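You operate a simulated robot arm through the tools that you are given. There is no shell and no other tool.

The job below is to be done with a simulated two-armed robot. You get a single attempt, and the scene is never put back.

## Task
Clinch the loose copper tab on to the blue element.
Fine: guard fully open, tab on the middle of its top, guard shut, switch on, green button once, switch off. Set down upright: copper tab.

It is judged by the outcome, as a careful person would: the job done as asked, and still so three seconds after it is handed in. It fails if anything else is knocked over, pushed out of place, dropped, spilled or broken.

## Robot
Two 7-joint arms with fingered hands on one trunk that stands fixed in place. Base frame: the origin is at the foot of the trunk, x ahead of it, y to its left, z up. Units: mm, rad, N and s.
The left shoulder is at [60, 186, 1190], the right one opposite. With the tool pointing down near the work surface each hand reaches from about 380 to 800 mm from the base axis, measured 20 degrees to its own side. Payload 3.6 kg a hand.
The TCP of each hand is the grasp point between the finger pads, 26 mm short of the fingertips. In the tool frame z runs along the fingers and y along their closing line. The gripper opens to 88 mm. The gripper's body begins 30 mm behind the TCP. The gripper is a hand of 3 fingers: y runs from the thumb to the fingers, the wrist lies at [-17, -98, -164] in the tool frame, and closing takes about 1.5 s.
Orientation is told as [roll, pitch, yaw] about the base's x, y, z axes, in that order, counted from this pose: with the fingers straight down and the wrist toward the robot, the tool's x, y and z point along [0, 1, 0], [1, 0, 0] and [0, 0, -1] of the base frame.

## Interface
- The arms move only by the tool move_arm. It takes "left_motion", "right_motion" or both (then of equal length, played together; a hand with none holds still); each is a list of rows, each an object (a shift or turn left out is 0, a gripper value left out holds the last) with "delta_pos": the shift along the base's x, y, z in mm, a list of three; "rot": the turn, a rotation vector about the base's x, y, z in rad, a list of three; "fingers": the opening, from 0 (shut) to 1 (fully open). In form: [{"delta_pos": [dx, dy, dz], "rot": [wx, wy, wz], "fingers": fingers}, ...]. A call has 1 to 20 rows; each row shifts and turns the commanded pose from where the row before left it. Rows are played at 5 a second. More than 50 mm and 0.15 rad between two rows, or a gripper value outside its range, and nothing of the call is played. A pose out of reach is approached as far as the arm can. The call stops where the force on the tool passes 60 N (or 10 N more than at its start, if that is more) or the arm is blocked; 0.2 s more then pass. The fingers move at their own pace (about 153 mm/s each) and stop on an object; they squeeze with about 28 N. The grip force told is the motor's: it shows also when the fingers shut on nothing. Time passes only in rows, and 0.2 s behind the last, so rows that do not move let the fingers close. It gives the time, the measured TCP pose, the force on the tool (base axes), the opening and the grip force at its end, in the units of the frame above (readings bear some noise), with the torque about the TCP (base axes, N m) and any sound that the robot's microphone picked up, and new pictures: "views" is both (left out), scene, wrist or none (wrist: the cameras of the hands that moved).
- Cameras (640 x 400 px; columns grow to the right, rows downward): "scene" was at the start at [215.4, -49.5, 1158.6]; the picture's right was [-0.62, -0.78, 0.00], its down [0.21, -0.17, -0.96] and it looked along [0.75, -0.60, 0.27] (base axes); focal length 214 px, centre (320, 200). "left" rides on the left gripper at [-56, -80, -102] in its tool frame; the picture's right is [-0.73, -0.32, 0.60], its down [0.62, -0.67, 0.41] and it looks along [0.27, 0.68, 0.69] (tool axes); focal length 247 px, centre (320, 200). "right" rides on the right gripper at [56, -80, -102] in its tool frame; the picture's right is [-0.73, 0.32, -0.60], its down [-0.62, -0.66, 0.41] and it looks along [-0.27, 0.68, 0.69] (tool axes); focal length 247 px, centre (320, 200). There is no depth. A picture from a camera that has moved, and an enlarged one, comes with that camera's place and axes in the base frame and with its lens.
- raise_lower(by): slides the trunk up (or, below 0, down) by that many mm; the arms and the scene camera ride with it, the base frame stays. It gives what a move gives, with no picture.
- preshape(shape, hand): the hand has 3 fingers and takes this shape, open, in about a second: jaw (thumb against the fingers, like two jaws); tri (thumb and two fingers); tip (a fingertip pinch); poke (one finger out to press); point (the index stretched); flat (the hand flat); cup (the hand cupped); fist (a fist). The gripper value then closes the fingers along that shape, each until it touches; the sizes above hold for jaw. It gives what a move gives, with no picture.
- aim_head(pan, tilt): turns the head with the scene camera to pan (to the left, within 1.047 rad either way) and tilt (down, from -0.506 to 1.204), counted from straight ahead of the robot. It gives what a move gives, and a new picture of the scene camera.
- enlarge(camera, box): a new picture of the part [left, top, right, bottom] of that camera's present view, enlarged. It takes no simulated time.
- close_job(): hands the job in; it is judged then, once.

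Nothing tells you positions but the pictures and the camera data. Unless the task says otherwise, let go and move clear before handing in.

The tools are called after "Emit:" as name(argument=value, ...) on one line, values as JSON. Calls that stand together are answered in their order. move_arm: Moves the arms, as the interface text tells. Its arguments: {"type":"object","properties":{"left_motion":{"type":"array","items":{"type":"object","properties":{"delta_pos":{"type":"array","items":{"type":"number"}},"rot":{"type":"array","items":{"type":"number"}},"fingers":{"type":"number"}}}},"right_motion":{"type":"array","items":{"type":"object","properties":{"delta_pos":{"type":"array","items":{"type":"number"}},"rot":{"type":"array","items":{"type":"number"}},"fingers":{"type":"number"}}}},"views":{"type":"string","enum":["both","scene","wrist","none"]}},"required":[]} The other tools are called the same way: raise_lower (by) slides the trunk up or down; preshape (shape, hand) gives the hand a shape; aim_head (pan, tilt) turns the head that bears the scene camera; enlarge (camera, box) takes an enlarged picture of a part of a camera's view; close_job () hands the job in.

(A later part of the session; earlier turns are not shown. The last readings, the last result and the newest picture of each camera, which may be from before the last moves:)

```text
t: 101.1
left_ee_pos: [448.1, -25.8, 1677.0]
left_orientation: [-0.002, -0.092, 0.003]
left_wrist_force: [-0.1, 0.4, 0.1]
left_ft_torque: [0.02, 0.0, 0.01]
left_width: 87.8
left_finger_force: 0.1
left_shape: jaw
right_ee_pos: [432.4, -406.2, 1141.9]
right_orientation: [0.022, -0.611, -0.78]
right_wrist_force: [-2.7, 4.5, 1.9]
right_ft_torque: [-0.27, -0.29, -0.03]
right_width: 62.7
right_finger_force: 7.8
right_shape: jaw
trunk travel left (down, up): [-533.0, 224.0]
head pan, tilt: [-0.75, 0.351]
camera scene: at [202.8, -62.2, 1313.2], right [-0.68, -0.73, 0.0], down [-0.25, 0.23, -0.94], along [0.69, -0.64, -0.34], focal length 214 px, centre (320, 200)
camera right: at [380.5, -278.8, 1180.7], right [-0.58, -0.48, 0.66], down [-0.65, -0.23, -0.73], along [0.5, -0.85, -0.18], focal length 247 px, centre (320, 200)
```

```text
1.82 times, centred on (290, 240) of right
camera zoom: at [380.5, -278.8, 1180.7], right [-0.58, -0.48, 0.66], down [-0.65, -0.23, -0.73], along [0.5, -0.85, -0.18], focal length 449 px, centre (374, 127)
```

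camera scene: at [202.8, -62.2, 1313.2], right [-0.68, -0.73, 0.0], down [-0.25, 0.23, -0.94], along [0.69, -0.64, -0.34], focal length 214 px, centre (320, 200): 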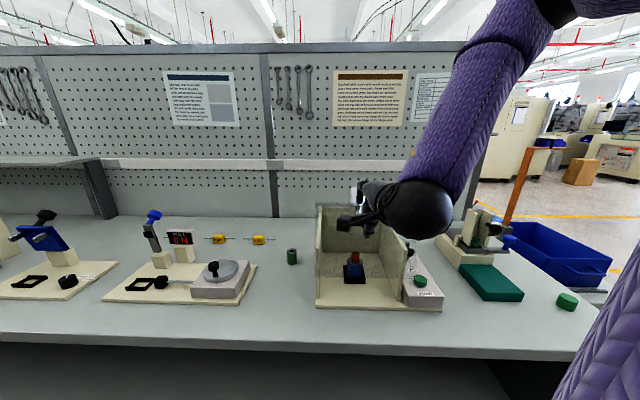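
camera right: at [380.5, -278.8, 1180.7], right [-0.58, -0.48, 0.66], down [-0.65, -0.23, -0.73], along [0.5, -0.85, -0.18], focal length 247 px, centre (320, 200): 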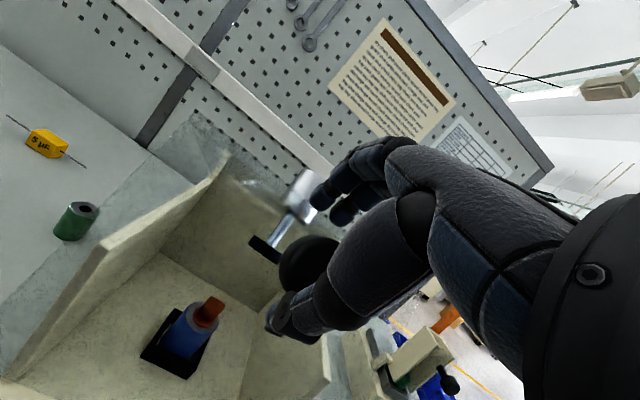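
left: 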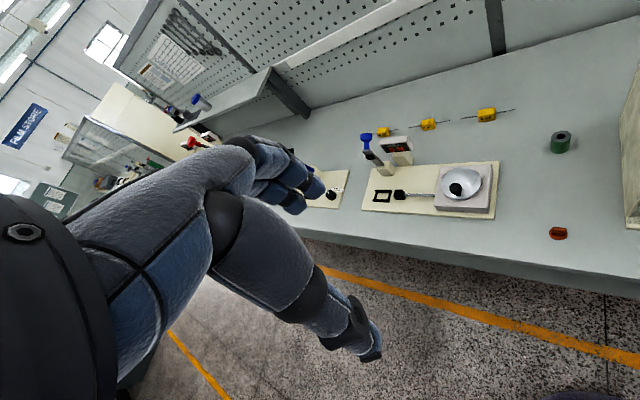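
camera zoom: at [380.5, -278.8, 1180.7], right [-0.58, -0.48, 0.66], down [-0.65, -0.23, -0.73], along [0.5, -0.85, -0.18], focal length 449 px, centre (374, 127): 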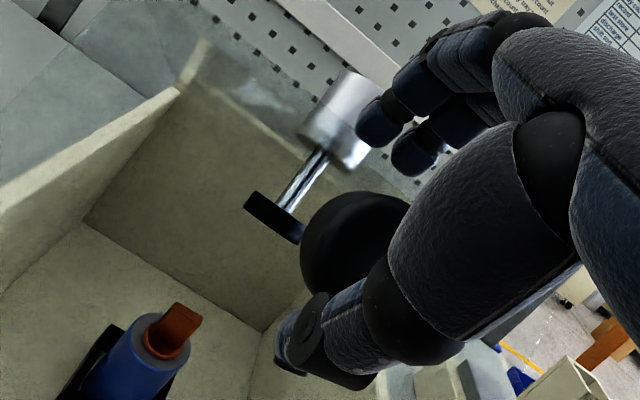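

The open fingers have started to touch the guard's pane (8 N on the fingers). I'll draw the hand back a little along its own axis so only the thumb supports the knob, and continue lowering.

Emit:
move_arm(right_motion=[{"delta_pos": [-4.5, 4.5, 4], "fingers": 0.65}, {"delta_pos": [-4.5, 4.5, -2], "fingers": 0.6}, {"delta_pos": [-2.5, 2.5, -8]}, {"delta_pos": [-2, 2, -8]}])

Emit:
enlarge(camera="right", box=[180, 130, 400, 350])

```text
t: 102.1
left_ee_pos: [451.0, -29.2, 1677.3]
left_orientation: [0.0, -0.089, 0.001]
left_wrist_force: [-0.4, -0.1, 0.0]
left_ft_torque: [0.03, 0.02, 0.02]
left_width: 87.6
left_finger_force: 0.0
left_shape: jaw
right_ee_pos: [421.3, -397.7, 1129.6]
right_orientation: [0.02, -0.61, -0.783]
right_wrist_force: [11.6, -7.1, -1.9]
right_ft_torque: [-0.95, -0.66, 0.11]
right_width: 34.5
right_finger_force: 28.3
right_shape: jaw
right hand out of reach, approached as far as the arm can: row 4
trunk travel left (down, up): [-533.0, 224.0]
head pan, tilt: [-0.75, 0.351]
camera scene: at [204.8, -64.3, 1312.8], right [-0.68, -0.73, 0.0], down [-0.25, 0.24, -0.94], along [0.69, -0.64, -0.35], focal length 214 px, centre (320, 200)
camera right: at [370.6, -269.8, 1170.0], right [-0.58, -0.48, 0.66], down [-0.65, -0.22, -0.73], along [0.5, -0.85, -0.18], focal length 247 px, centre (320, 200)
```

scene: 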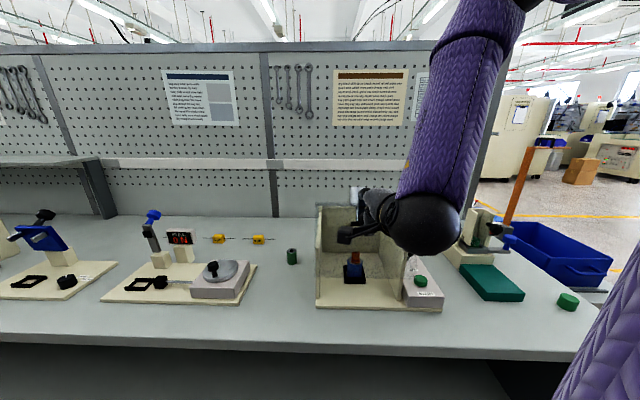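
right: 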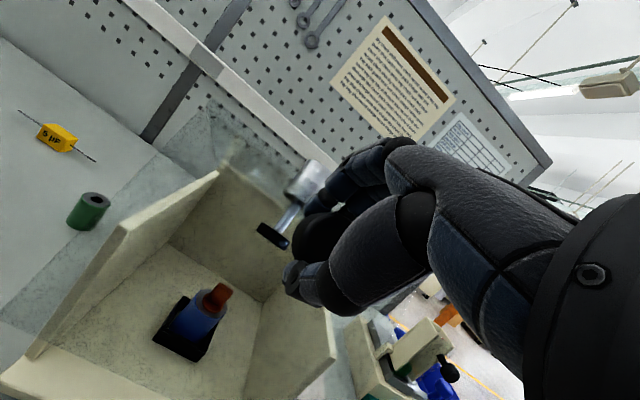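

```text
1.82 times, centred on (290, 240) of right
camera zoom: at [370.6, -269.8, 1170.0], right [-0.58, -0.48, 0.66], down [-0.65, -0.22, -0.73], along [0.5, -0.85, -0.18], focal length 449 px, centre (374, 127)
```

zoom: 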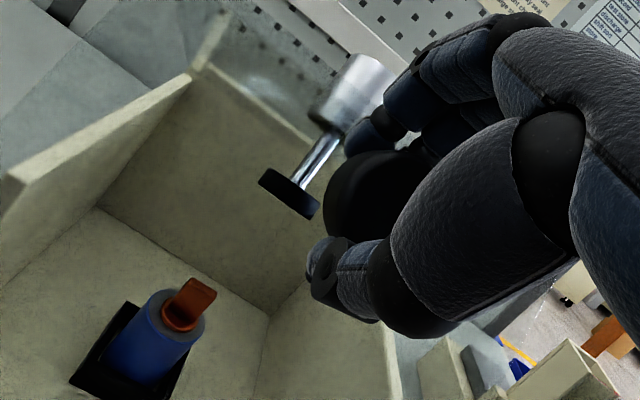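

The fingers are pinching the knob's disc now, and from here the knob's path is almost straight down. I'll keep this pinch and lower the whole trunk in small steps, which avoids the arm's limit, checking forces each time.

Emit:
move_arm(right_motion=[{"fingers": 0.0}, {"fingers": 0.0}, {"fingers": 0.0}], views="none")

Emit:
raise_lower(by=-20)

Emit:
enlarge(camera="right", box=[180, 130, 400, 350])

Emit:
enlarge(camera="scene", box=[290, 160, 450, 320])

```text
t: 102.9
left_ee_pos: [451.4, -28.9, 1676.1]
left_orientation: [-0.001, -0.09, 0.002]
left_wrist_force: [0.9, 0.1, -0.9]
left_ft_torque: [-0.01, 0.01, -0.01]
left_width: 87.6
left_finger_force: 0.0
left_shape: jaw
right_ee_pos: [421.4, -396.8, 1129.9]
right_orientation: [0.02, -0.609, -0.78]
right_wrist_force: [13.0, -8.5, -2.0]
right_ft_torque: [-0.97, -0.65, 0.11]
right_width: 34.3
right_finger_force: 28.4
right_shape: jaw
trunk travel left (down, up): [-533.0, 224.0]
head pan, tilt: [-0.75, 0.351]
```

```text
t: 103.6
left_ee_pos: [447.8, -25.0, 1657.9]
left_orientation: [-0.001, -0.092, 0.002]
left_wrist_force: [-0.5, -0.5, -0.1]
left_ft_torque: [0.03, 0.0, 0.01]
left_width: 87.8
left_finger_force: 0.0
left_shape: jaw
right_ee_pos: [418.2, -395.6, 1111.5]
right_orientation: [0.019, -0.614, -0.78]
right_wrist_force: [3.6, 2.3, 3.7]
right_ft_torque: [-1.32, -0.89, 0.13]
right_width: 36.3
right_finger_force: 28.5
right_shape: jaw
trunk travel left (down, up): [-513.0, 244.0]
head pan, tilt: [-0.75, 0.351]
```

```text
1.82 times, centred on (290, 240) of right
camera zoom: at [368.4, -268.1, 1150.1], right [-0.58, -0.48, 0.66], down [-0.65, -0.23, -0.73], along [0.5, -0.85, -0.18], focal length 449 px, centre (374, 127)
```

zoom: 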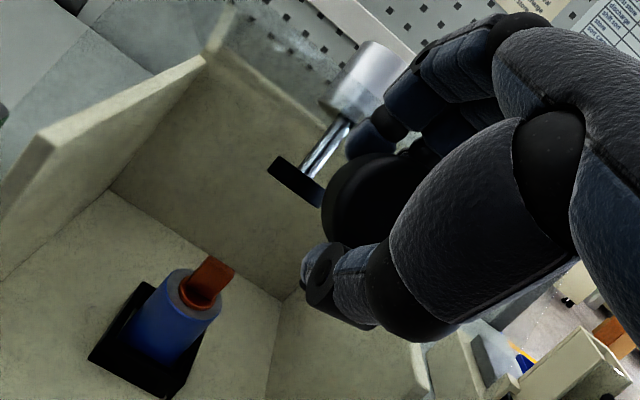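

```text
2.50 times, centred on (370, 240) of scene
camera zoom: at [203.5, -62.2, 1292.6], right [-0.68, -0.73, 0.0], down [-0.25, 0.23, -0.94], along [0.69, -0.64, -0.34], focal length 536 px, centre (195, 100)
```

zoom: 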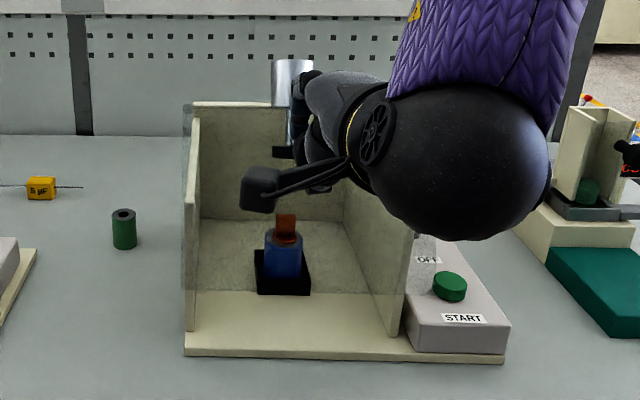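

Lowering works. The grip torque is building, so I'll briefly loosen the pinch to let the knob turn in the hand, then continue.

Emit:
move_arm(right_motion=[{"fingers": 0.5}, {"fingers": 0.5}, {"fingers": 0.5}], views="none")

Emit:
raise_lower(by=-15)

Emit:
enlarge(camera="right", box=[180, 130, 400, 350])

Emit:
enlarge(camera="scene", box=[290, 160, 450, 320])

```text
t: 104.4
left_ee_pos: [449.0, -27.4, 1658.2]
left_orientation: [-0.002, -0.09, 0.001]
left_wrist_force: [-0.1, -0.9, -0.2]
left_ft_torque: [-0.02, 0.02, 0.06]
left_width: 87.7
left_finger_force: 0.0
left_shape: jaw
right_ee_pos: [417.4, -398.0, 1109.5]
right_orientation: [0.018, -0.61, -0.78]
right_wrist_force: [-0.2, 0.6, -2.1]
right_ft_torque: [-0.01, -0.03, -0.01]
right_width: 45.4
right_finger_force: 0.1
right_shape: jaw
trunk travel left (down, up): [-513.0, 244.0]
head pan, tilt: [-0.75, 0.351]
```

```text
t: 105.0
left_ee_pos: [448.8, -28.4, 1643.9]
left_orientation: [0.0, -0.089, 0.002]
left_wrist_force: [0.3, -0.1, -0.9]
left_ft_torque: [0.02, 0.0, 0.02]
left_width: 87.8
left_finger_force: 0.0
left_shape: jaw
right_ee_pos: [419.7, -397.7, 1094.8]
right_orientation: [0.021, -0.613, -0.782]
right_wrist_force: [4.0, -3.2, -3.3]
right_ft_torque: [-0.11, -0.13, 0.01]
right_width: 35.0
right_finger_force: 5.8
right_shape: jaw
trunk travel left (down, up): [-498.0, 259.0]
head pan, tilt: [-0.75, 0.351]
```

```text
1.82 times, centred on (290, 240) of right
camera zoom: at [369.5, -270.3, 1134.6], right [-0.58, -0.48, 0.66], down [-0.65, -0.22, -0.73], along [0.5, -0.85, -0.18], focal length 449 px, centre (374, 127)
```

zoom: 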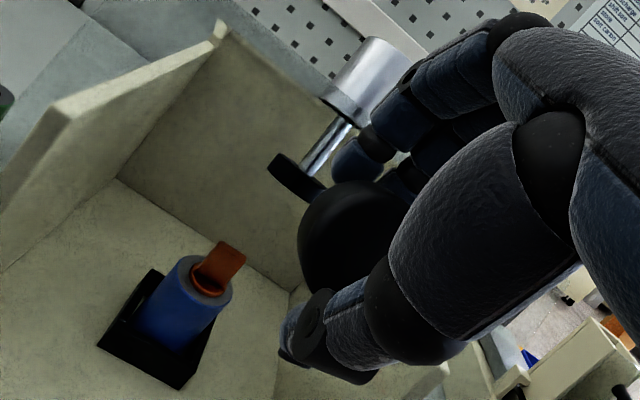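

```text
2.50 times, centred on (370, 240) of scene
camera zoom: at [204.9, -63.7, 1276.9], right [-0.68, -0.73, 0.0], down [-0.25, 0.23, -0.94], along [0.69, -0.64, -0.34], focal length 536 px, centre (195, 100)
```

zoom: 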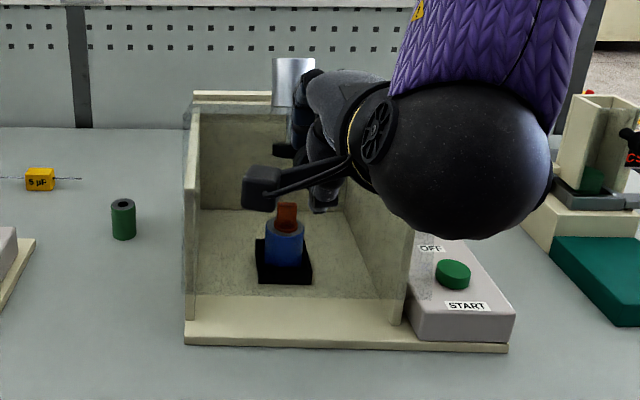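

The knob now rests loosely on the thumb and the guard is coming down. Continuing in small steps.

Emit:
raise_lower(by=-20)

Emit:
enlarge(camera="right", box=[180, 130, 400, 350])

Emit:
enlarge(camera="scene", box=[290, 160, 450, 320])

```text
t: 105.7
left_ee_pos: [446.7, -27.6, 1623.5]
left_orientation: [0.0, -0.09, 0.001]
left_wrist_force: [0.2, 0.4, -0.3]
left_ft_torque: [0.0, -0.01, 0.01]
left_width: 87.8
left_finger_force: 0.0
left_shape: jaw
right_ee_pos: [419.1, -399.4, 1075.6]
right_orientation: [0.019, -0.614, -0.782]
right_wrist_force: [2.4, -4.4, 0.8]
right_ft_torque: [-0.72, -0.62, -0.04]
right_width: 37.2
right_finger_force: 28.1
right_shape: jaw
trunk travel left (down, up): [-478.0, 279.0]
head pan, tilt: [-0.75, 0.351]
```

```text
1.82 times, centred on (290, 240) of right
camera zoom: at [369.0, -270.2, 1114.8], right [-0.58, -0.48, 0.66], down [-0.65, -0.23, -0.73], along [0.5, -0.85, -0.18], focal length 449 px, centre (374, 127)
```

zoom: 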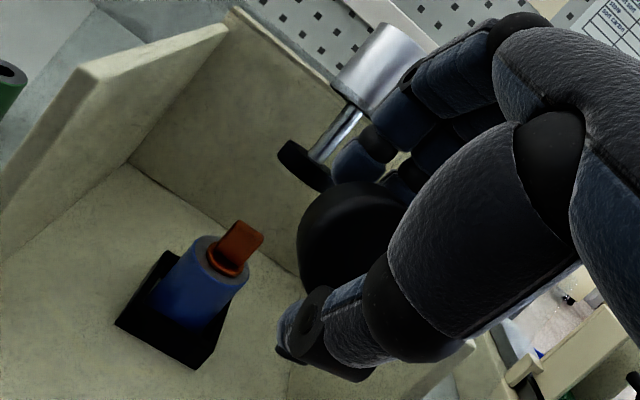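

```text
2.50 times, centred on (370, 240) of scene
camera zoom: at [205.8, -63.6, 1256.2], right [-0.68, -0.73, 0.0], down [-0.25, 0.23, -0.94], along [0.69, -0.64, -0.34], focal length 536 px, centre (195, 100)
```

zoom: 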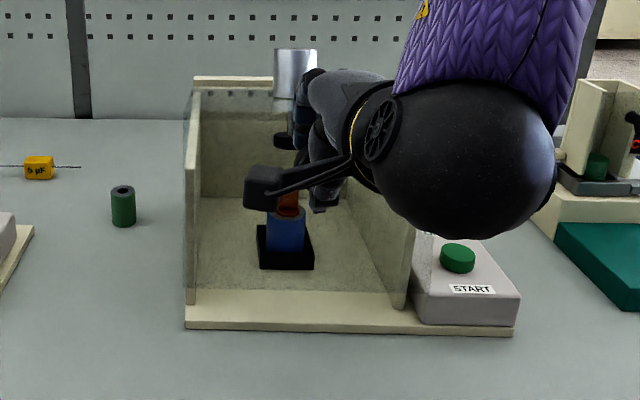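

Emit:
move_arm(right_motion=[{"delta_pos": [-2, 2, 0], "fingers": 0.4}, {"delta_pos": [-2, 2, -2], "fingers": 0.4}, {"delta_pos": [-1, 1, -2], "fingers": 0.42}, {"fingers": 0.42}], views="wrist")

Emit:
enlarge(camera="right", box=[180, 130, 400, 350])

```text
t: 106.7
left_ee_pos: [449.6, -29.1, 1622.5]
left_orientation: [0.002, -0.09, 0.002]
left_wrist_force: [0.6, 0.9, 0.8]
left_ft_torque: [0.03, 0.02, -0.03]
left_width: 87.5
left_finger_force: 0.0
left_shape: jaw
right_ee_pos: [416.2, -395.0, 1072.9]
right_orientation: [0.019, -0.61, -0.781]
right_wrist_force: [9.1, -12.1, 0.1]
right_ft_torque: [-0.64, -0.56, -0.05]
right_width: 40.4
right_finger_force: 27.9
right_shape: jaw
trunk travel left (down, up): [-478.0, 279.0]
head pan, tilt: [-0.75, 0.351]
camera right: at [366.3, -267.4, 1112.5], right [-0.58, -0.48, 0.66], down [-0.65, -0.22, -0.73], along [0.5, -0.85, -0.18], focal length 247 px, centre (320, 200)
```

right: 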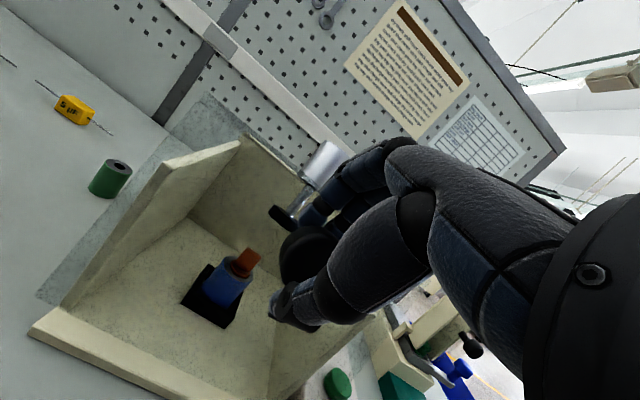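

```text
1.82 times, centred on (290, 240) of right
camera zoom: at [366.3, -267.4, 1112.5], right [-0.58, -0.48, 0.66], down [-0.65, -0.22, -0.73], along [0.5, -0.85, -0.18], focal length 449 px, centre (374, 127)
```

zoom: 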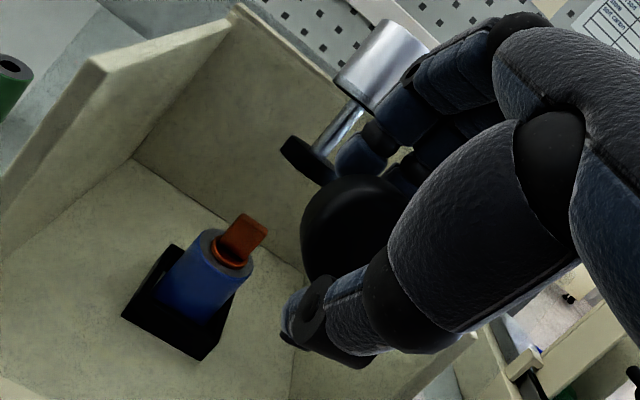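

The knob centre is now at about z 1053, so the guard has about 10° to go. I'll continue with the trunk in small steps.

Emit:
raise_lower(by=-18)

Emit:
move_arm(right_motion=[{"fingers": 0.55}, {"fingers": 0.55}], views="wrist")

Emit:
enlarge(camera="right", box=[180, 130, 400, 350])

Emit:
enlarge(camera="scene", box=[290, 160, 450, 320])

```text
t: 107.4
left_ee_pos: [443.9, -24.1, 1606.4]
left_orientation: [-0.004, -0.095, 0.001]
left_wrist_force: [-0.4, 0.0, 0.3]
left_ft_torque: [-0.03, 0.02, 0.03]
left_width: 87.8
left_finger_force: 0.0
left_shape: jaw
right_ee_pos: [410.7, -388.0, 1054.2]
right_orientation: [0.018, -0.599, -0.773]
right_wrist_force: [-8.6, 8.3, -3.6]
right_ft_torque: [0.22, 0.21, 0.03]
right_width: 21.1
right_finger_force: 27.8
right_shape: jaw
trunk travel left (down, up): [-460.0, 297.0]
head pan, tilt: [-0.75, 0.351]
```

```text
t: 108.0
left_ee_pos: [448.0, -27.4, 1604.1]
left_orientation: [-0.001, -0.091, 0.002]
left_wrist_force: [0.0, -1.1, -0.3]
left_ft_torque: [0.02, 0.04, 0.05]
left_width: 87.9
left_finger_force: 0.2
left_shape: jaw
right_ee_pos: [414.9, -393.0, 1055.4]
right_orientation: [0.021, -0.614, -0.782]
right_wrist_force: [-0.1, -0.4, 0.7]
right_ft_torque: [0.02, 0.01, 0.03]
right_width: 48.2
right_finger_force: 0.0
right_shape: jaw
trunk travel left (down, up): [-460.0, 297.0]
head pan, tilt: [-0.75, 0.351]
camera right: at [363.9, -265.2, 1094.4], right [-0.58, -0.48, 0.66], down [-0.65, -0.22, -0.73], along [0.5, -0.85, -0.18], focal length 247 px, centre (320, 200)
```

right: 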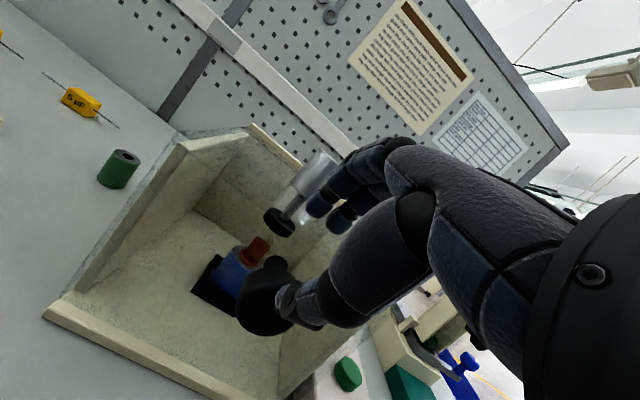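

```text
1.82 times, centred on (290, 240) of right
camera zoom: at [363.9, -265.2, 1094.4], right [-0.58, -0.48, 0.66], down [-0.65, -0.22, -0.73], along [0.5, -0.85, -0.18], focal length 449 px, centre (374, 127)
```

zoom: 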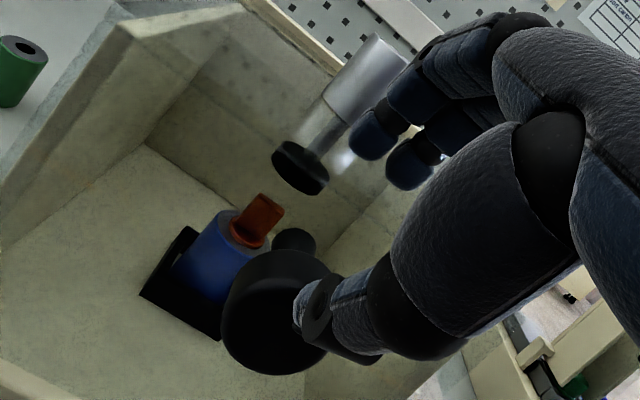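

```text
2.50 times, centred on (370, 240) of scene
camera zoom: at [206.7, -63.0, 1237.6], right [-0.68, -0.73, 0.0], down [-0.25, 0.23, -0.94], along [0.69, -0.64, -0.34], focal length 536 px, centre (195, 100)
```

zoom: 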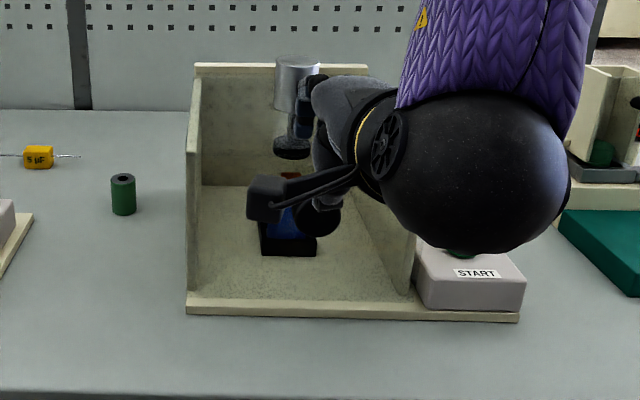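

The knob slid off the thumb and the guard settled the last few centimetres into its closed position. The tab still stands upright with the ram above it. I'll lift the hand clear, straighten it, and inspect.

Emit:
move_arm(right_motion=[{"delta_pos": [-4, 4, 20]}, {"delta_pos": [-4, 4, 25], "rot": [0.08, 0.08, 0]}, {"delta_pos": [-4, 4, 25], "rot": [0.09, 0.09, 0]}, {"delta_pos": [-4, 4, 25], "rot": [0.09, 0.09, 0]}, {"delta_pos": [-4, -4, 25], "rot": [0.09, 0.09, 0]}, {"delta_pos": [-10, -10, 10], "rot": [0.08, 0.08, 0]}])

Emit:
enlarge(camera="scene", box=[300, 170, 440, 320])

Emit:
enlarge(camera="right", box=[100, 120, 360, 400])

```text
t: 109.4
left_ee_pos: [446.9, -28.5, 1605.1]
left_orientation: [0.001, -0.093, 0.002]
left_wrist_force: [0.5, -0.5, 0.3]
left_ft_torque: [0.0, 0.02, 0.01]
left_width: 87.8
left_finger_force: 0.1
left_shape: jaw
right_ee_pos: [383.9, -388.3, 1184.4]
right_orientation: [0.023, 0.0, -0.78]
right_wrist_force: [0.2, 0.1, 0.6]
right_ft_torque: [0.01, 0.01, 0.0]
right_width: 47.9
right_finger_force: 0.1
right_shape: jaw
trunk travel left (down, up): [-460.0, 297.0]
head pan, tilt: [-0.75, 0.351]
camera scene: at [206.6, -63.8, 1237.5], right [-0.68, -0.73, 0.0], down [-0.25, 0.23, -0.94], along [0.69, -0.64, -0.34], focal length 214 px, centre (320, 200)
camera right: at [364.2, -292.9, 1288.3], right [-0.3, -0.76, 0.58], down [-0.9, 0.03, -0.43], along [0.3, -0.65, -0.69], focal length 247 px, centre (320, 200)
```

scene: 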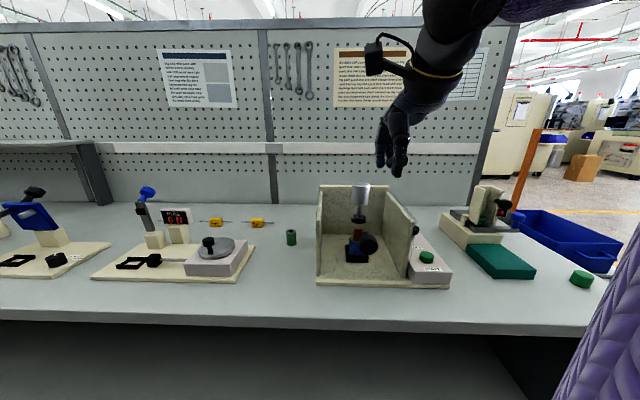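
right: 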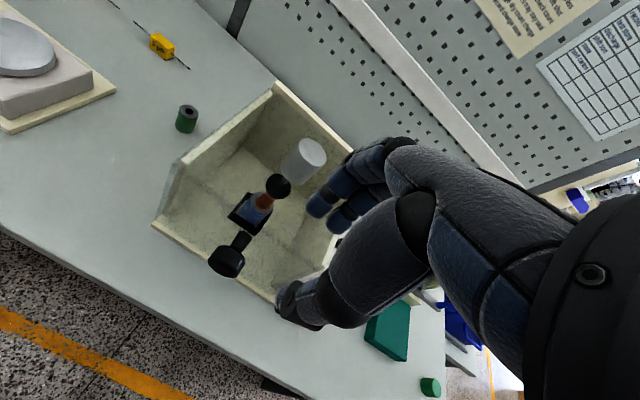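

```text
2.67 times, centred on (370, 245) of scene
camera zoom: at [206.6, -63.8, 1237.5], right [-0.68, -0.73, 0.0], down [-0.25, 0.23, -0.94], along [0.69, -0.64, -0.34], focal length 572 px, centre (187, 80)
```

zoom: 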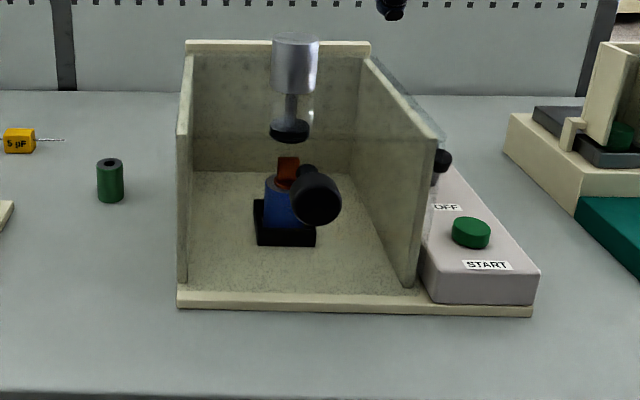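

```text
1.43 times, centred on (230, 260) of right
camera zoom: at [364.2, -292.9, 1288.3], right [-0.3, -0.76, 0.58], down [-0.9, 0.03, -0.43], along [0.3, -0.65, -0.69], focal length 353 px, centre (449, 114)
```

zoom: 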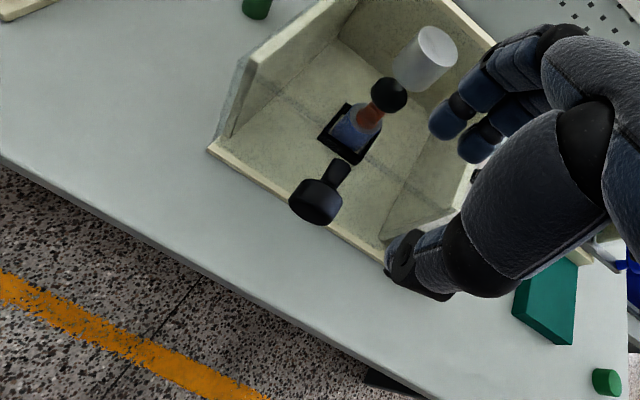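

The guard is shut just as at the start, with the ram vertical over the upright tab. Next is the switch. I'll zoom in on the control box to locate the lever precisely.

Emit:
enlarge(camera="scene", box=[395, 210, 465, 290])

Emit:
enlarge(camera="scene", box=[340, 200, 390, 270])

Emit:
enlarge(camera="right", box=[320, 200, 480, 360])

```text
5.00 times, centred on (430, 250) of scene
camera zoom: at [206.6, -63.8, 1237.5], right [-0.68, -0.73, 0.0], down [-0.25, 0.23, -0.94], along [0.69, -0.64, -0.34], focal length 1072 px, centre (-230, -50)
```

zoom: 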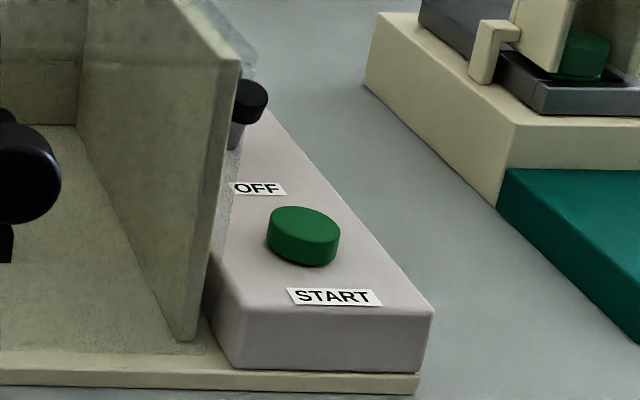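

```text
5.71 times, centred on (365, 235) of scene
camera zoom: at [206.6, -63.8, 1237.5], right [-0.68, -0.73, 0.0], down [-0.25, 0.23, -0.94], along [0.69, -0.64, -0.34], focal length 1226 px, centre (63, 0)
```

zoom: 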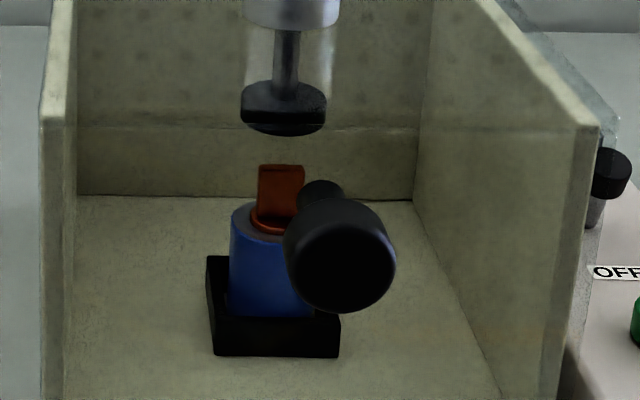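

```text
2.50 times, centred on (400, 280) of right
camera zoom: at [364.2, -292.9, 1288.3], right [-0.3, -0.76, 0.58], down [-0.9, 0.03, -0.43], along [0.3, -0.65, -0.69], focal length 617 px, centre (120, 0)
```

zoom: 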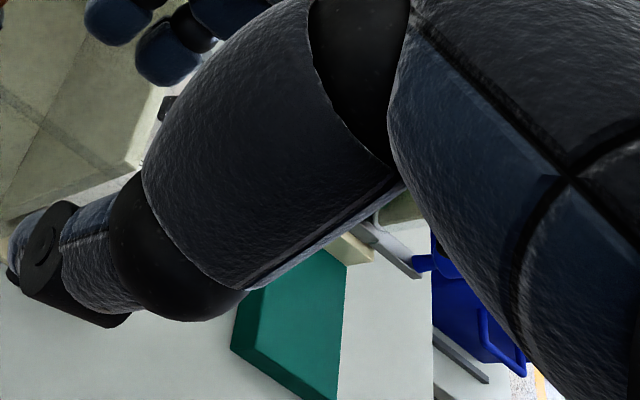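

The lever's black head is near (422, -640, 942). I'll bring the hand over the control box at a safe height so the wrist camera can see it closely.

Emit:
move_arm(right_motion=[{"delta_pos": [0, -40, 0], "rot": [-0.02, 0, 0]}, {"delta_pos": [0, -40, 0]}, {"delta_pos": [0, -40, 0]}, {"delta_pos": [0, -40, 0]}])

```text
t: 110.4
left_ee_pos: [447.0, -28.7, 1605.1]
left_orientation: [-0.001, -0.091, 0.002]
left_wrist_force: [0.4, 0.3, 0.3]
left_ft_torque: [0.04, 0.01, -0.02]
left_width: 87.9
left_finger_force: 0.1
left_shape: jaw
right_ee_pos: [382.0, -549.9, 1187.3]
right_orientation: [0.006, -0.017, -0.781]
right_wrist_force: [0.2, -1.0, 1.1]
right_ft_torque: [0.04, -0.04, -0.01]
right_width: 47.8
right_finger_force: 0.1
right_shape: jaw
trunk travel left (down, up): [-460.0, 297.0]
head pan, tilt: [-0.75, 0.351]
camera scene: at [207.0, -63.8, 1237.5], right [-0.68, -0.73, 0.0], down [-0.25, 0.23, -0.94], along [0.69, -0.64, -0.34], focal length 214 px, centre (320, 200)
camera right: at [363.5, -451.1, 1288.7], right [-0.3, -0.74, 0.6], down [-0.9, 0.02, -0.43], along [0.3, -0.67, -0.68], focal length 247 px, centre (320, 200)
```

scene: 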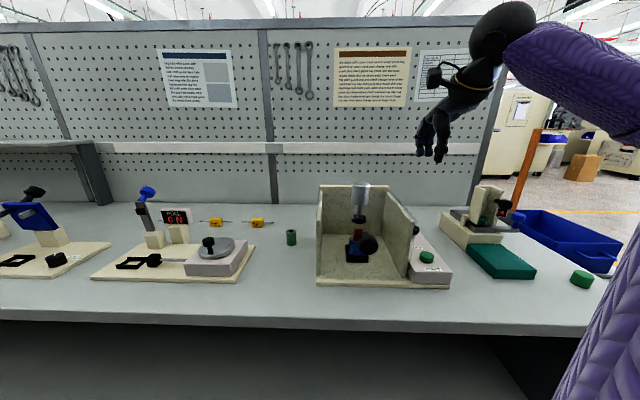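
right: 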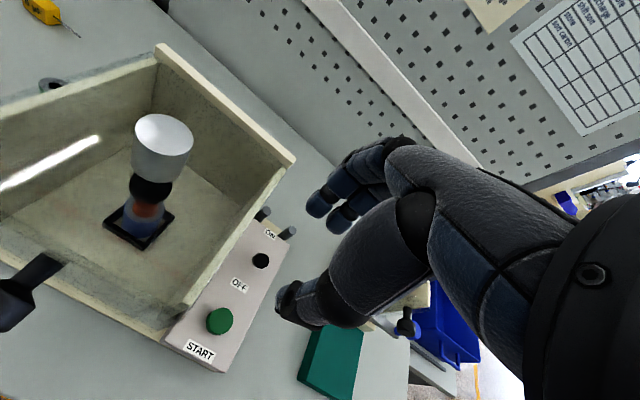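

Now the panel is in full view: START, green button, OFF, the lever and ON. Zooming in for exact positions.

Emit:
enlarge(camera="right", box=[150, 190, 330, 380])

Emit:
enlarge(camera="right", box=[230, 195, 310, 300])

Emit:
enlarge(camera="right", box=[100, 100, 210, 260])

```text
2.11 times, centred on (240, 285) of right
camera zoom: at [363.5, -451.1, 1288.7], right [-0.3, -0.74, 0.6], down [-0.9, 0.02, -0.43], along [0.3, -0.67, -0.68], focal length 520 px, centre (488, 21)
```

zoom: 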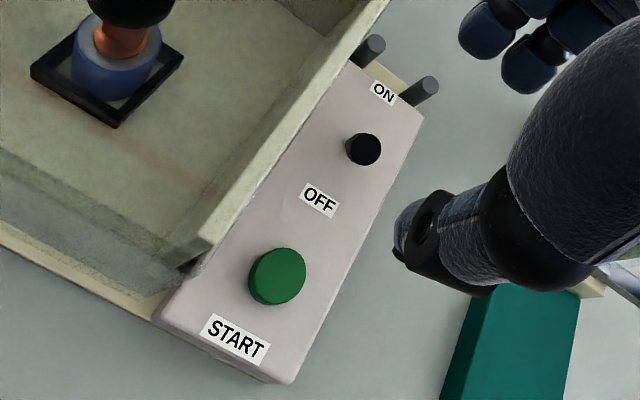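

```text
3.81 times, centred on (270, 248) of right
camera zoom: at [363.5, -451.1, 1288.7], right [-0.3, -0.74, 0.6], down [-0.9, 0.02, -0.43], along [0.3, -0.67, -0.68], focal length 941 px, centre (510, 19)
```

zoom: 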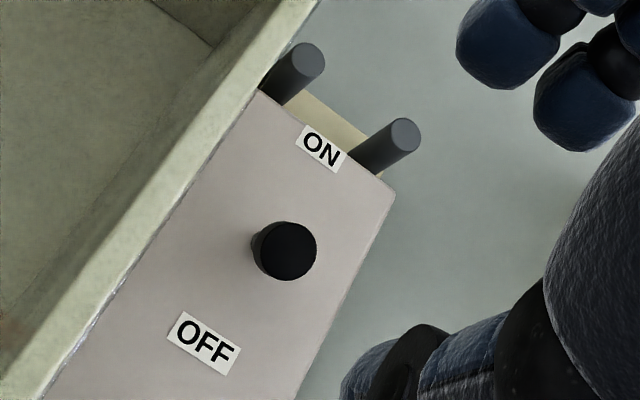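

```text
2.50 times, centred on (155, 180) of right
camera zoom: at [363.5, -451.1, 1288.7], right [-0.3, -0.74, 0.6], down [-0.9, 0.02, -0.43], along [0.3, -0.67, -0.68], focal length 617 px, centre (732, 250)
```

zoom: 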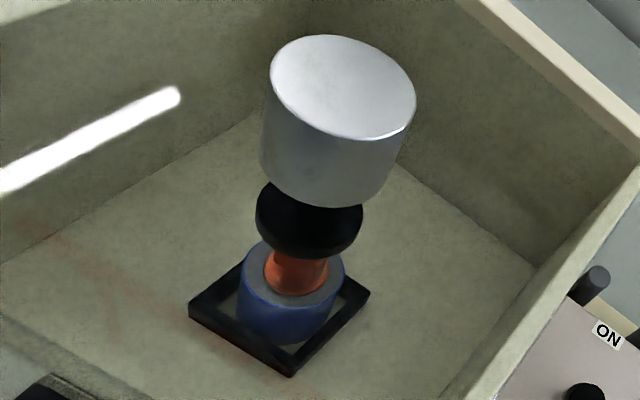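

The panel geometry is clear: lever head about (418, -629, 950) leaning toward OFF, its pivot between the labels, and the button top about (359, -570, 924). I'll move over the lever with the hand partly open so thumb and fingers straddle it front and back.

Emit:
move_arm(right_motion=[{"delta_pos": [12, -26, -40], "rot": [-0.006, 0.017, 0], "fingers": 0.6}, {"delta_pos": [12, -26, -40]}, {"delta_pos": [12, -26, -35]}, {"delta_pos": [0, 0, 0]}])

Emit:
enlarge(camera="right", box=[200, 150, 380, 370])

```text
t: 111.4
left_ee_pos: [447.5, -27.7, 1606.5]
left_orientation: [0.002, -0.09, 0.0]
left_wrist_force: [-0.3, -0.4, 0.2]
left_ft_torque: [0.0, 0.0, 0.04]
left_width: 87.8
left_finger_force: 0.1
left_shape: jaw
right_ee_pos: [421.3, -629.9, 1066.4]
right_orientation: [-0.011, -0.009, -0.781]
right_wrist_force: [0.2, 0.5, -1.3]
right_ft_torque: [-0.03, 0.01, 0.0]
right_width: 52.8
right_finger_force: 0.1
right_shape: jaw
trunk travel left (down, up): [-460.0, 297.0]
head pan, tilt: [-0.75, 0.351]
camera scene: at [206.9, -62.9, 1237.5], right [-0.68, -0.73, 0.0], down [-0.25, 0.23, -0.94], along [0.69, -0.64, -0.34], focal length 214 px, centre (320, 200)
camera right: at [404.0, -530.5, 1167.8], right [-0.29, -0.74, 0.61], down [-0.91, 0.02, -0.41], along [0.29, -0.67, -0.68], focal length 247 px, centre (320, 200)
```

scene: 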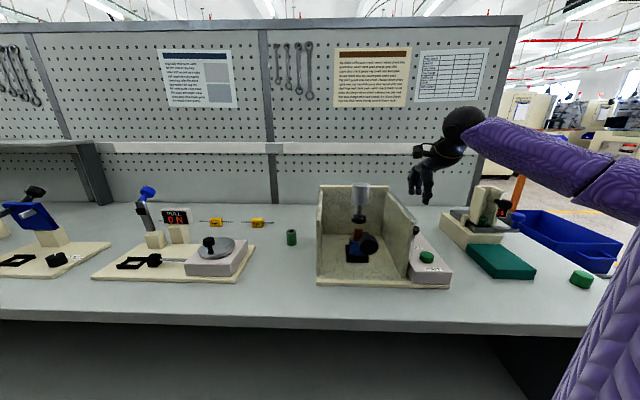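
right: 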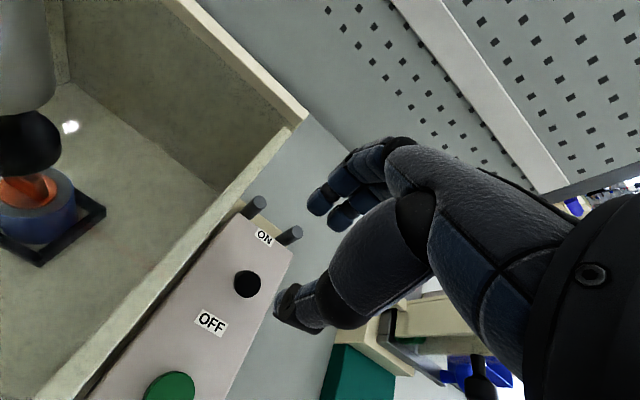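

```text
1.82 times, centred on (290, 260) of right
camera zoom: at [404.0, -530.5, 1167.8], right [-0.29, -0.74, 0.61], down [-0.91, 0.02, -0.41], along [0.29, -0.67, -0.68], focal length 449 px, centre (374, 91)
```

zoom: 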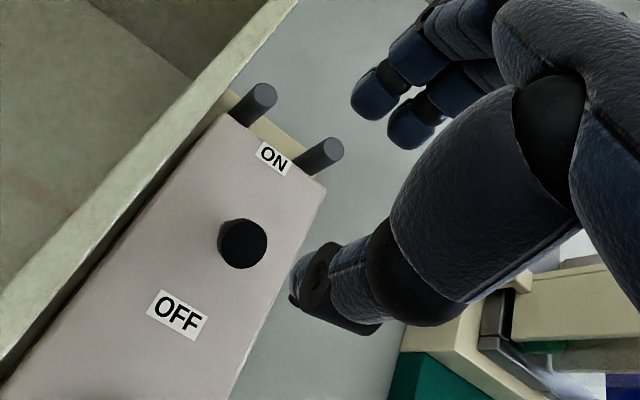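

The lever head measures at (418, -627, 952), directly under the hand. I'll lower around it in steps.

Emit:
move_arm(right_motion=[{"delta_pos": [-2, 1.5, -30], "rot": [0.011, 0.009, 0]}, {"delta_pos": [-1, 1, -30]}, {"delta_pos": [0, 0, 0]}])

Emit:
enlarge(camera="right", box=[200, 150, 380, 370])

Emit:
enlarge(camera="scene", box=[360, 130, 480, 290])

```text
t: 112.2
left_ee_pos: [447.0, -26.9, 1606.3]
left_orientation: [0.001, -0.09, 0.001]
left_wrist_force: [-0.7, 0.0, -0.8]
left_ft_torque: [0.0, 0.0, 0.02]
left_width: 87.7
left_finger_force: 0.2
left_shape: jaw
right_ee_pos: [419.8, -626.8, 1008.7]
right_orientation: [-0.007, 0.009, -0.78]
right_wrist_force: [-0.9, 0.3, -0.6]
right_ft_torque: [0.01, 0.01, 0.01]
right_width: 52.5
right_finger_force: 0.1
right_shape: jaw
trunk travel left (down, up): [-460.0, 297.0]
head pan, tilt: [-0.75, 0.351]
camera scene: at [207.1, -63.2, 1237.5], right [-0.68, -0.73, 0.0], down [-0.25, 0.23, -0.94], along [0.69, -0.64, -0.34], focal length 214 px, centre (320, 200)
camera right: at [402.4, -529.0, 1111.3], right [-0.29, -0.75, 0.6], down [-0.91, 0.03, -0.4], along [0.29, -0.67, -0.69], focal length 247 px, centre (320, 200)
```

scene: 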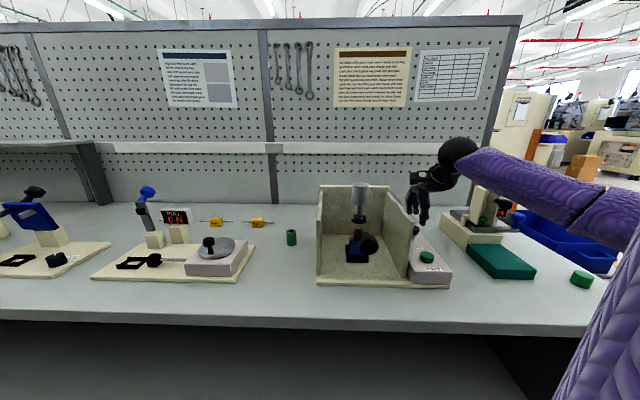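
right: 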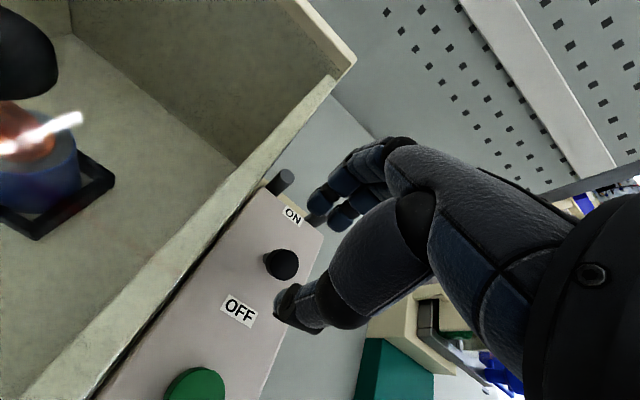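

```text
1.82 times, centred on (290, 260) of right
camera zoom: at [402.4, -529.0, 1111.3], right [-0.29, -0.75, 0.6], down [-0.91, 0.03, -0.4], along [0.29, -0.67, -0.69], focal length 449 px, centre (374, 91)
```

zoom: 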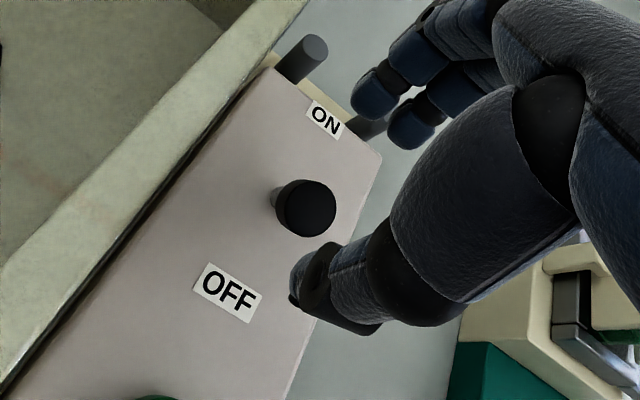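

```text
2.50 times, centred on (420, 210) of scene
camera zoom: at [207.1, -63.2, 1237.5], right [-0.68, -0.73, 0.0], down [-0.25, 0.23, -0.94], along [0.69, -0.64, -0.34], focal length 536 px, centre (70, 175)
```

zoom: 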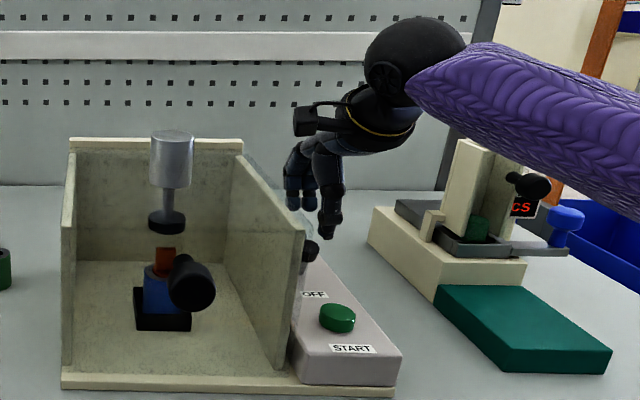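

The lever head is centred between thumb and fingers. Lowering the last 40 mm.

Emit:
move_arm(right_motion=[{"delta_pos": [0, -1, -18]}, {"delta_pos": [0, 0, -15]}, {"delta_pos": [0, 0, -9]}, {"delta_pos": [0, 0, 0]}])

Emit:
enlarge(camera="right", box=[200, 150, 380, 370])

Emit:
enlarge(camera="scene", box=[360, 130, 480, 290])

```text
t: 113.2
left_ee_pos: [446.9, -26.1, 1604.7]
left_orientation: [-0.001, -0.091, 0.001]
left_wrist_force: [-0.8, 0.1, -0.3]
left_ft_torque: [-0.02, 0.0, -0.04]
left_width: 87.6
left_finger_force: 0.0
left_shape: jaw
right_ee_pos: [417.3, -628.3, 966.3]
right_orientation: [-0.006, 0.008, -0.783]
right_wrist_force: [0.4, 0.4, 0.3]
right_ft_torque: [-0.02, 0.03, 0.02]
right_width: 52.3
right_finger_force: 0.1
right_shape: jaw
trunk travel left (down, up): [-460.0, 297.0]
head pan, tilt: [-0.75, 0.351]
camera scene: at [207.1, -63.2, 1237.5], right [-0.68, -0.73, 0.0], down [-0.25, 0.23, -0.94], along [0.69, -0.64, -0.34], focal length 214 px, centre (320, 200)
camera right: at [401.4, -529.6, 1069.4], right [-0.29, -0.75, 0.6], down [-0.91, 0.03, -0.4], along [0.28, -0.67, -0.69], focal length 247 px, centre (320, 200)
```

scene: 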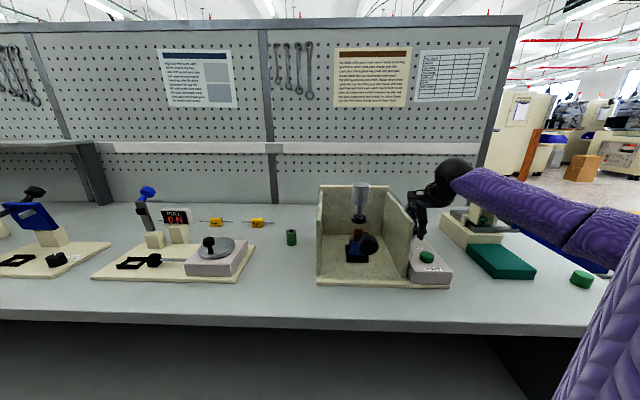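
right: 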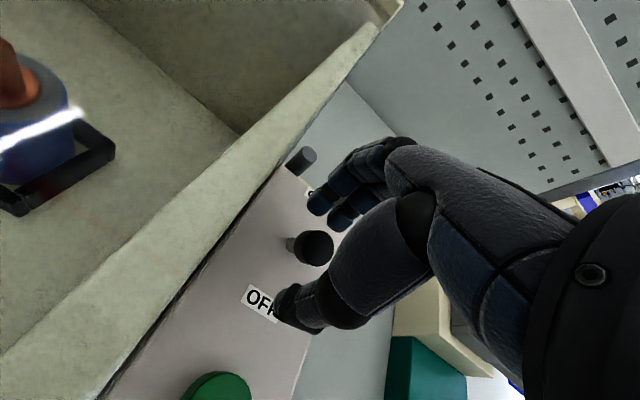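

```text
1.82 times, centred on (290, 260) of right
camera zoom: at [401.4, -529.6, 1069.4], right [-0.29, -0.75, 0.6], down [-0.91, 0.03, -0.4], along [0.28, -0.67, -0.69], focal length 449 px, centre (374, 91)
```

zoom: 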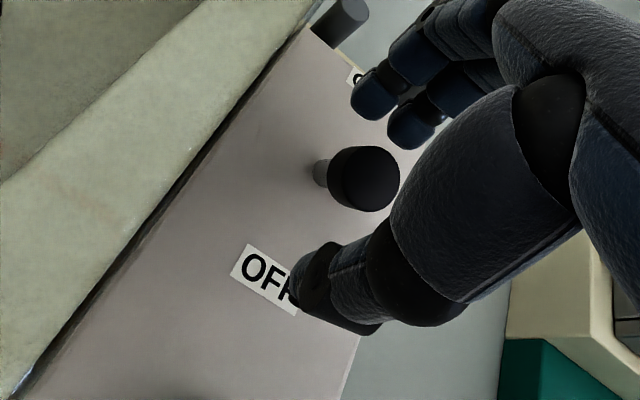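

```text
2.50 times, centred on (420, 210) of scene
camera zoom: at [207.1, -63.2, 1237.5], right [-0.68, -0.73, 0.0], down [-0.25, 0.23, -0.94], along [0.69, -0.64, -0.34], focal length 536 px, centre (70, 175)
```

zoom: 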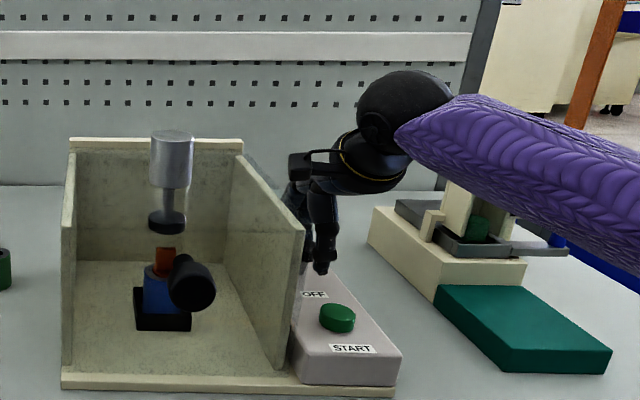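

Thumb is on the OFF side of the lever and fingers on the ON side. I'll narrow the grip a little and push the lever toward ON.

Emit:
move_arm(right_motion=[{"fingers": 0.45}, {"delta_pos": [7, -7, 0], "fingers": 0.45}, {"delta_pos": [7, -7, 0]}, {"delta_pos": [7, -7, 0]}, {"delta_pos": [0, 0, 0]}])

Emit:
enlarge(camera="right", box=[200, 150, 380, 370])

```text
t: 114.4
left_ee_pos: [447.1, -27.8, 1605.3]
left_orientation: [0.001, -0.092, 0.003]
left_wrist_force: [0.2, -0.2, -1.1]
left_ft_torque: [-0.01, -0.03, 0.0]
left_width: 87.6
left_finger_force: 0.0
left_shape: jaw
right_ee_pos: [436.4, -648.3, 967.8]
right_orientation: [-0.007, 0.008, -0.78]
right_wrist_force: [-0.3, 0.1, 0.7]
right_ft_torque: [0.01, 0.04, -0.02]
right_width: 40.6
right_finger_force: 0.0
right_shape: jaw
trunk travel left (down, up): [-460.0, 297.0]
head pan, tilt: [-0.75, 0.351]
camera scene: at [206.9, -63.1, 1237.5], right [-0.68, -0.73, 0.0], down [-0.25, 0.23, -0.94], along [0.69, -0.64, -0.34], focal length 214 px, centre (320, 200)
camera right: at [420.4, -549.7, 1070.2], right [-0.29, -0.75, 0.6], down [-0.91, 0.03, -0.4], along [0.29, -0.67, -0.69], focal length 247 px, centre (320, 200)
```

scene: 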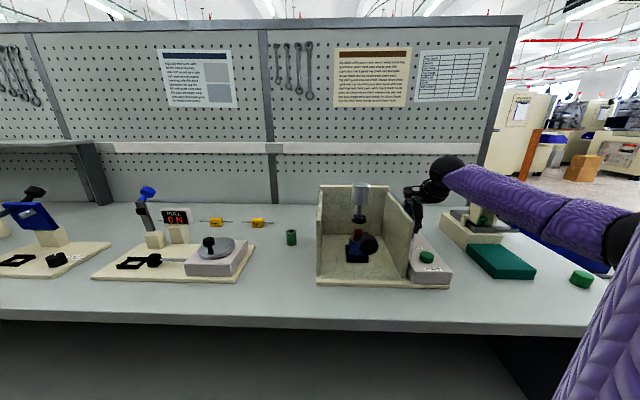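
right: 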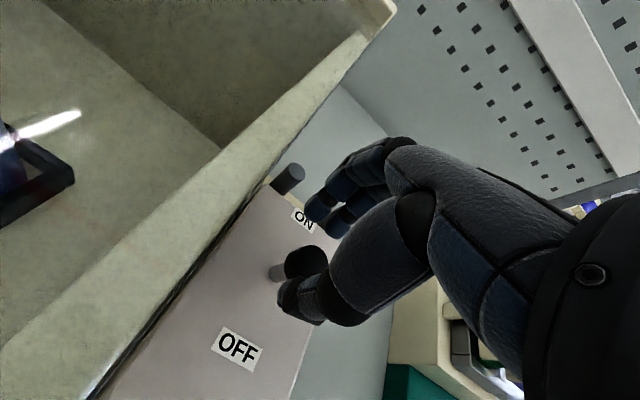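

```text
1.82 times, centred on (290, 260) of right
camera zoom: at [420.4, -549.7, 1070.2], right [-0.29, -0.75, 0.6], down [-0.91, 0.03, -0.4], along [0.29, -0.67, -0.69], focal length 449 px, centre (374, 91)
```

zoom: 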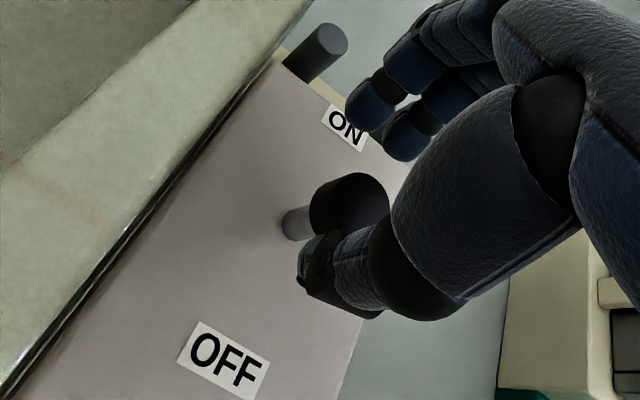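

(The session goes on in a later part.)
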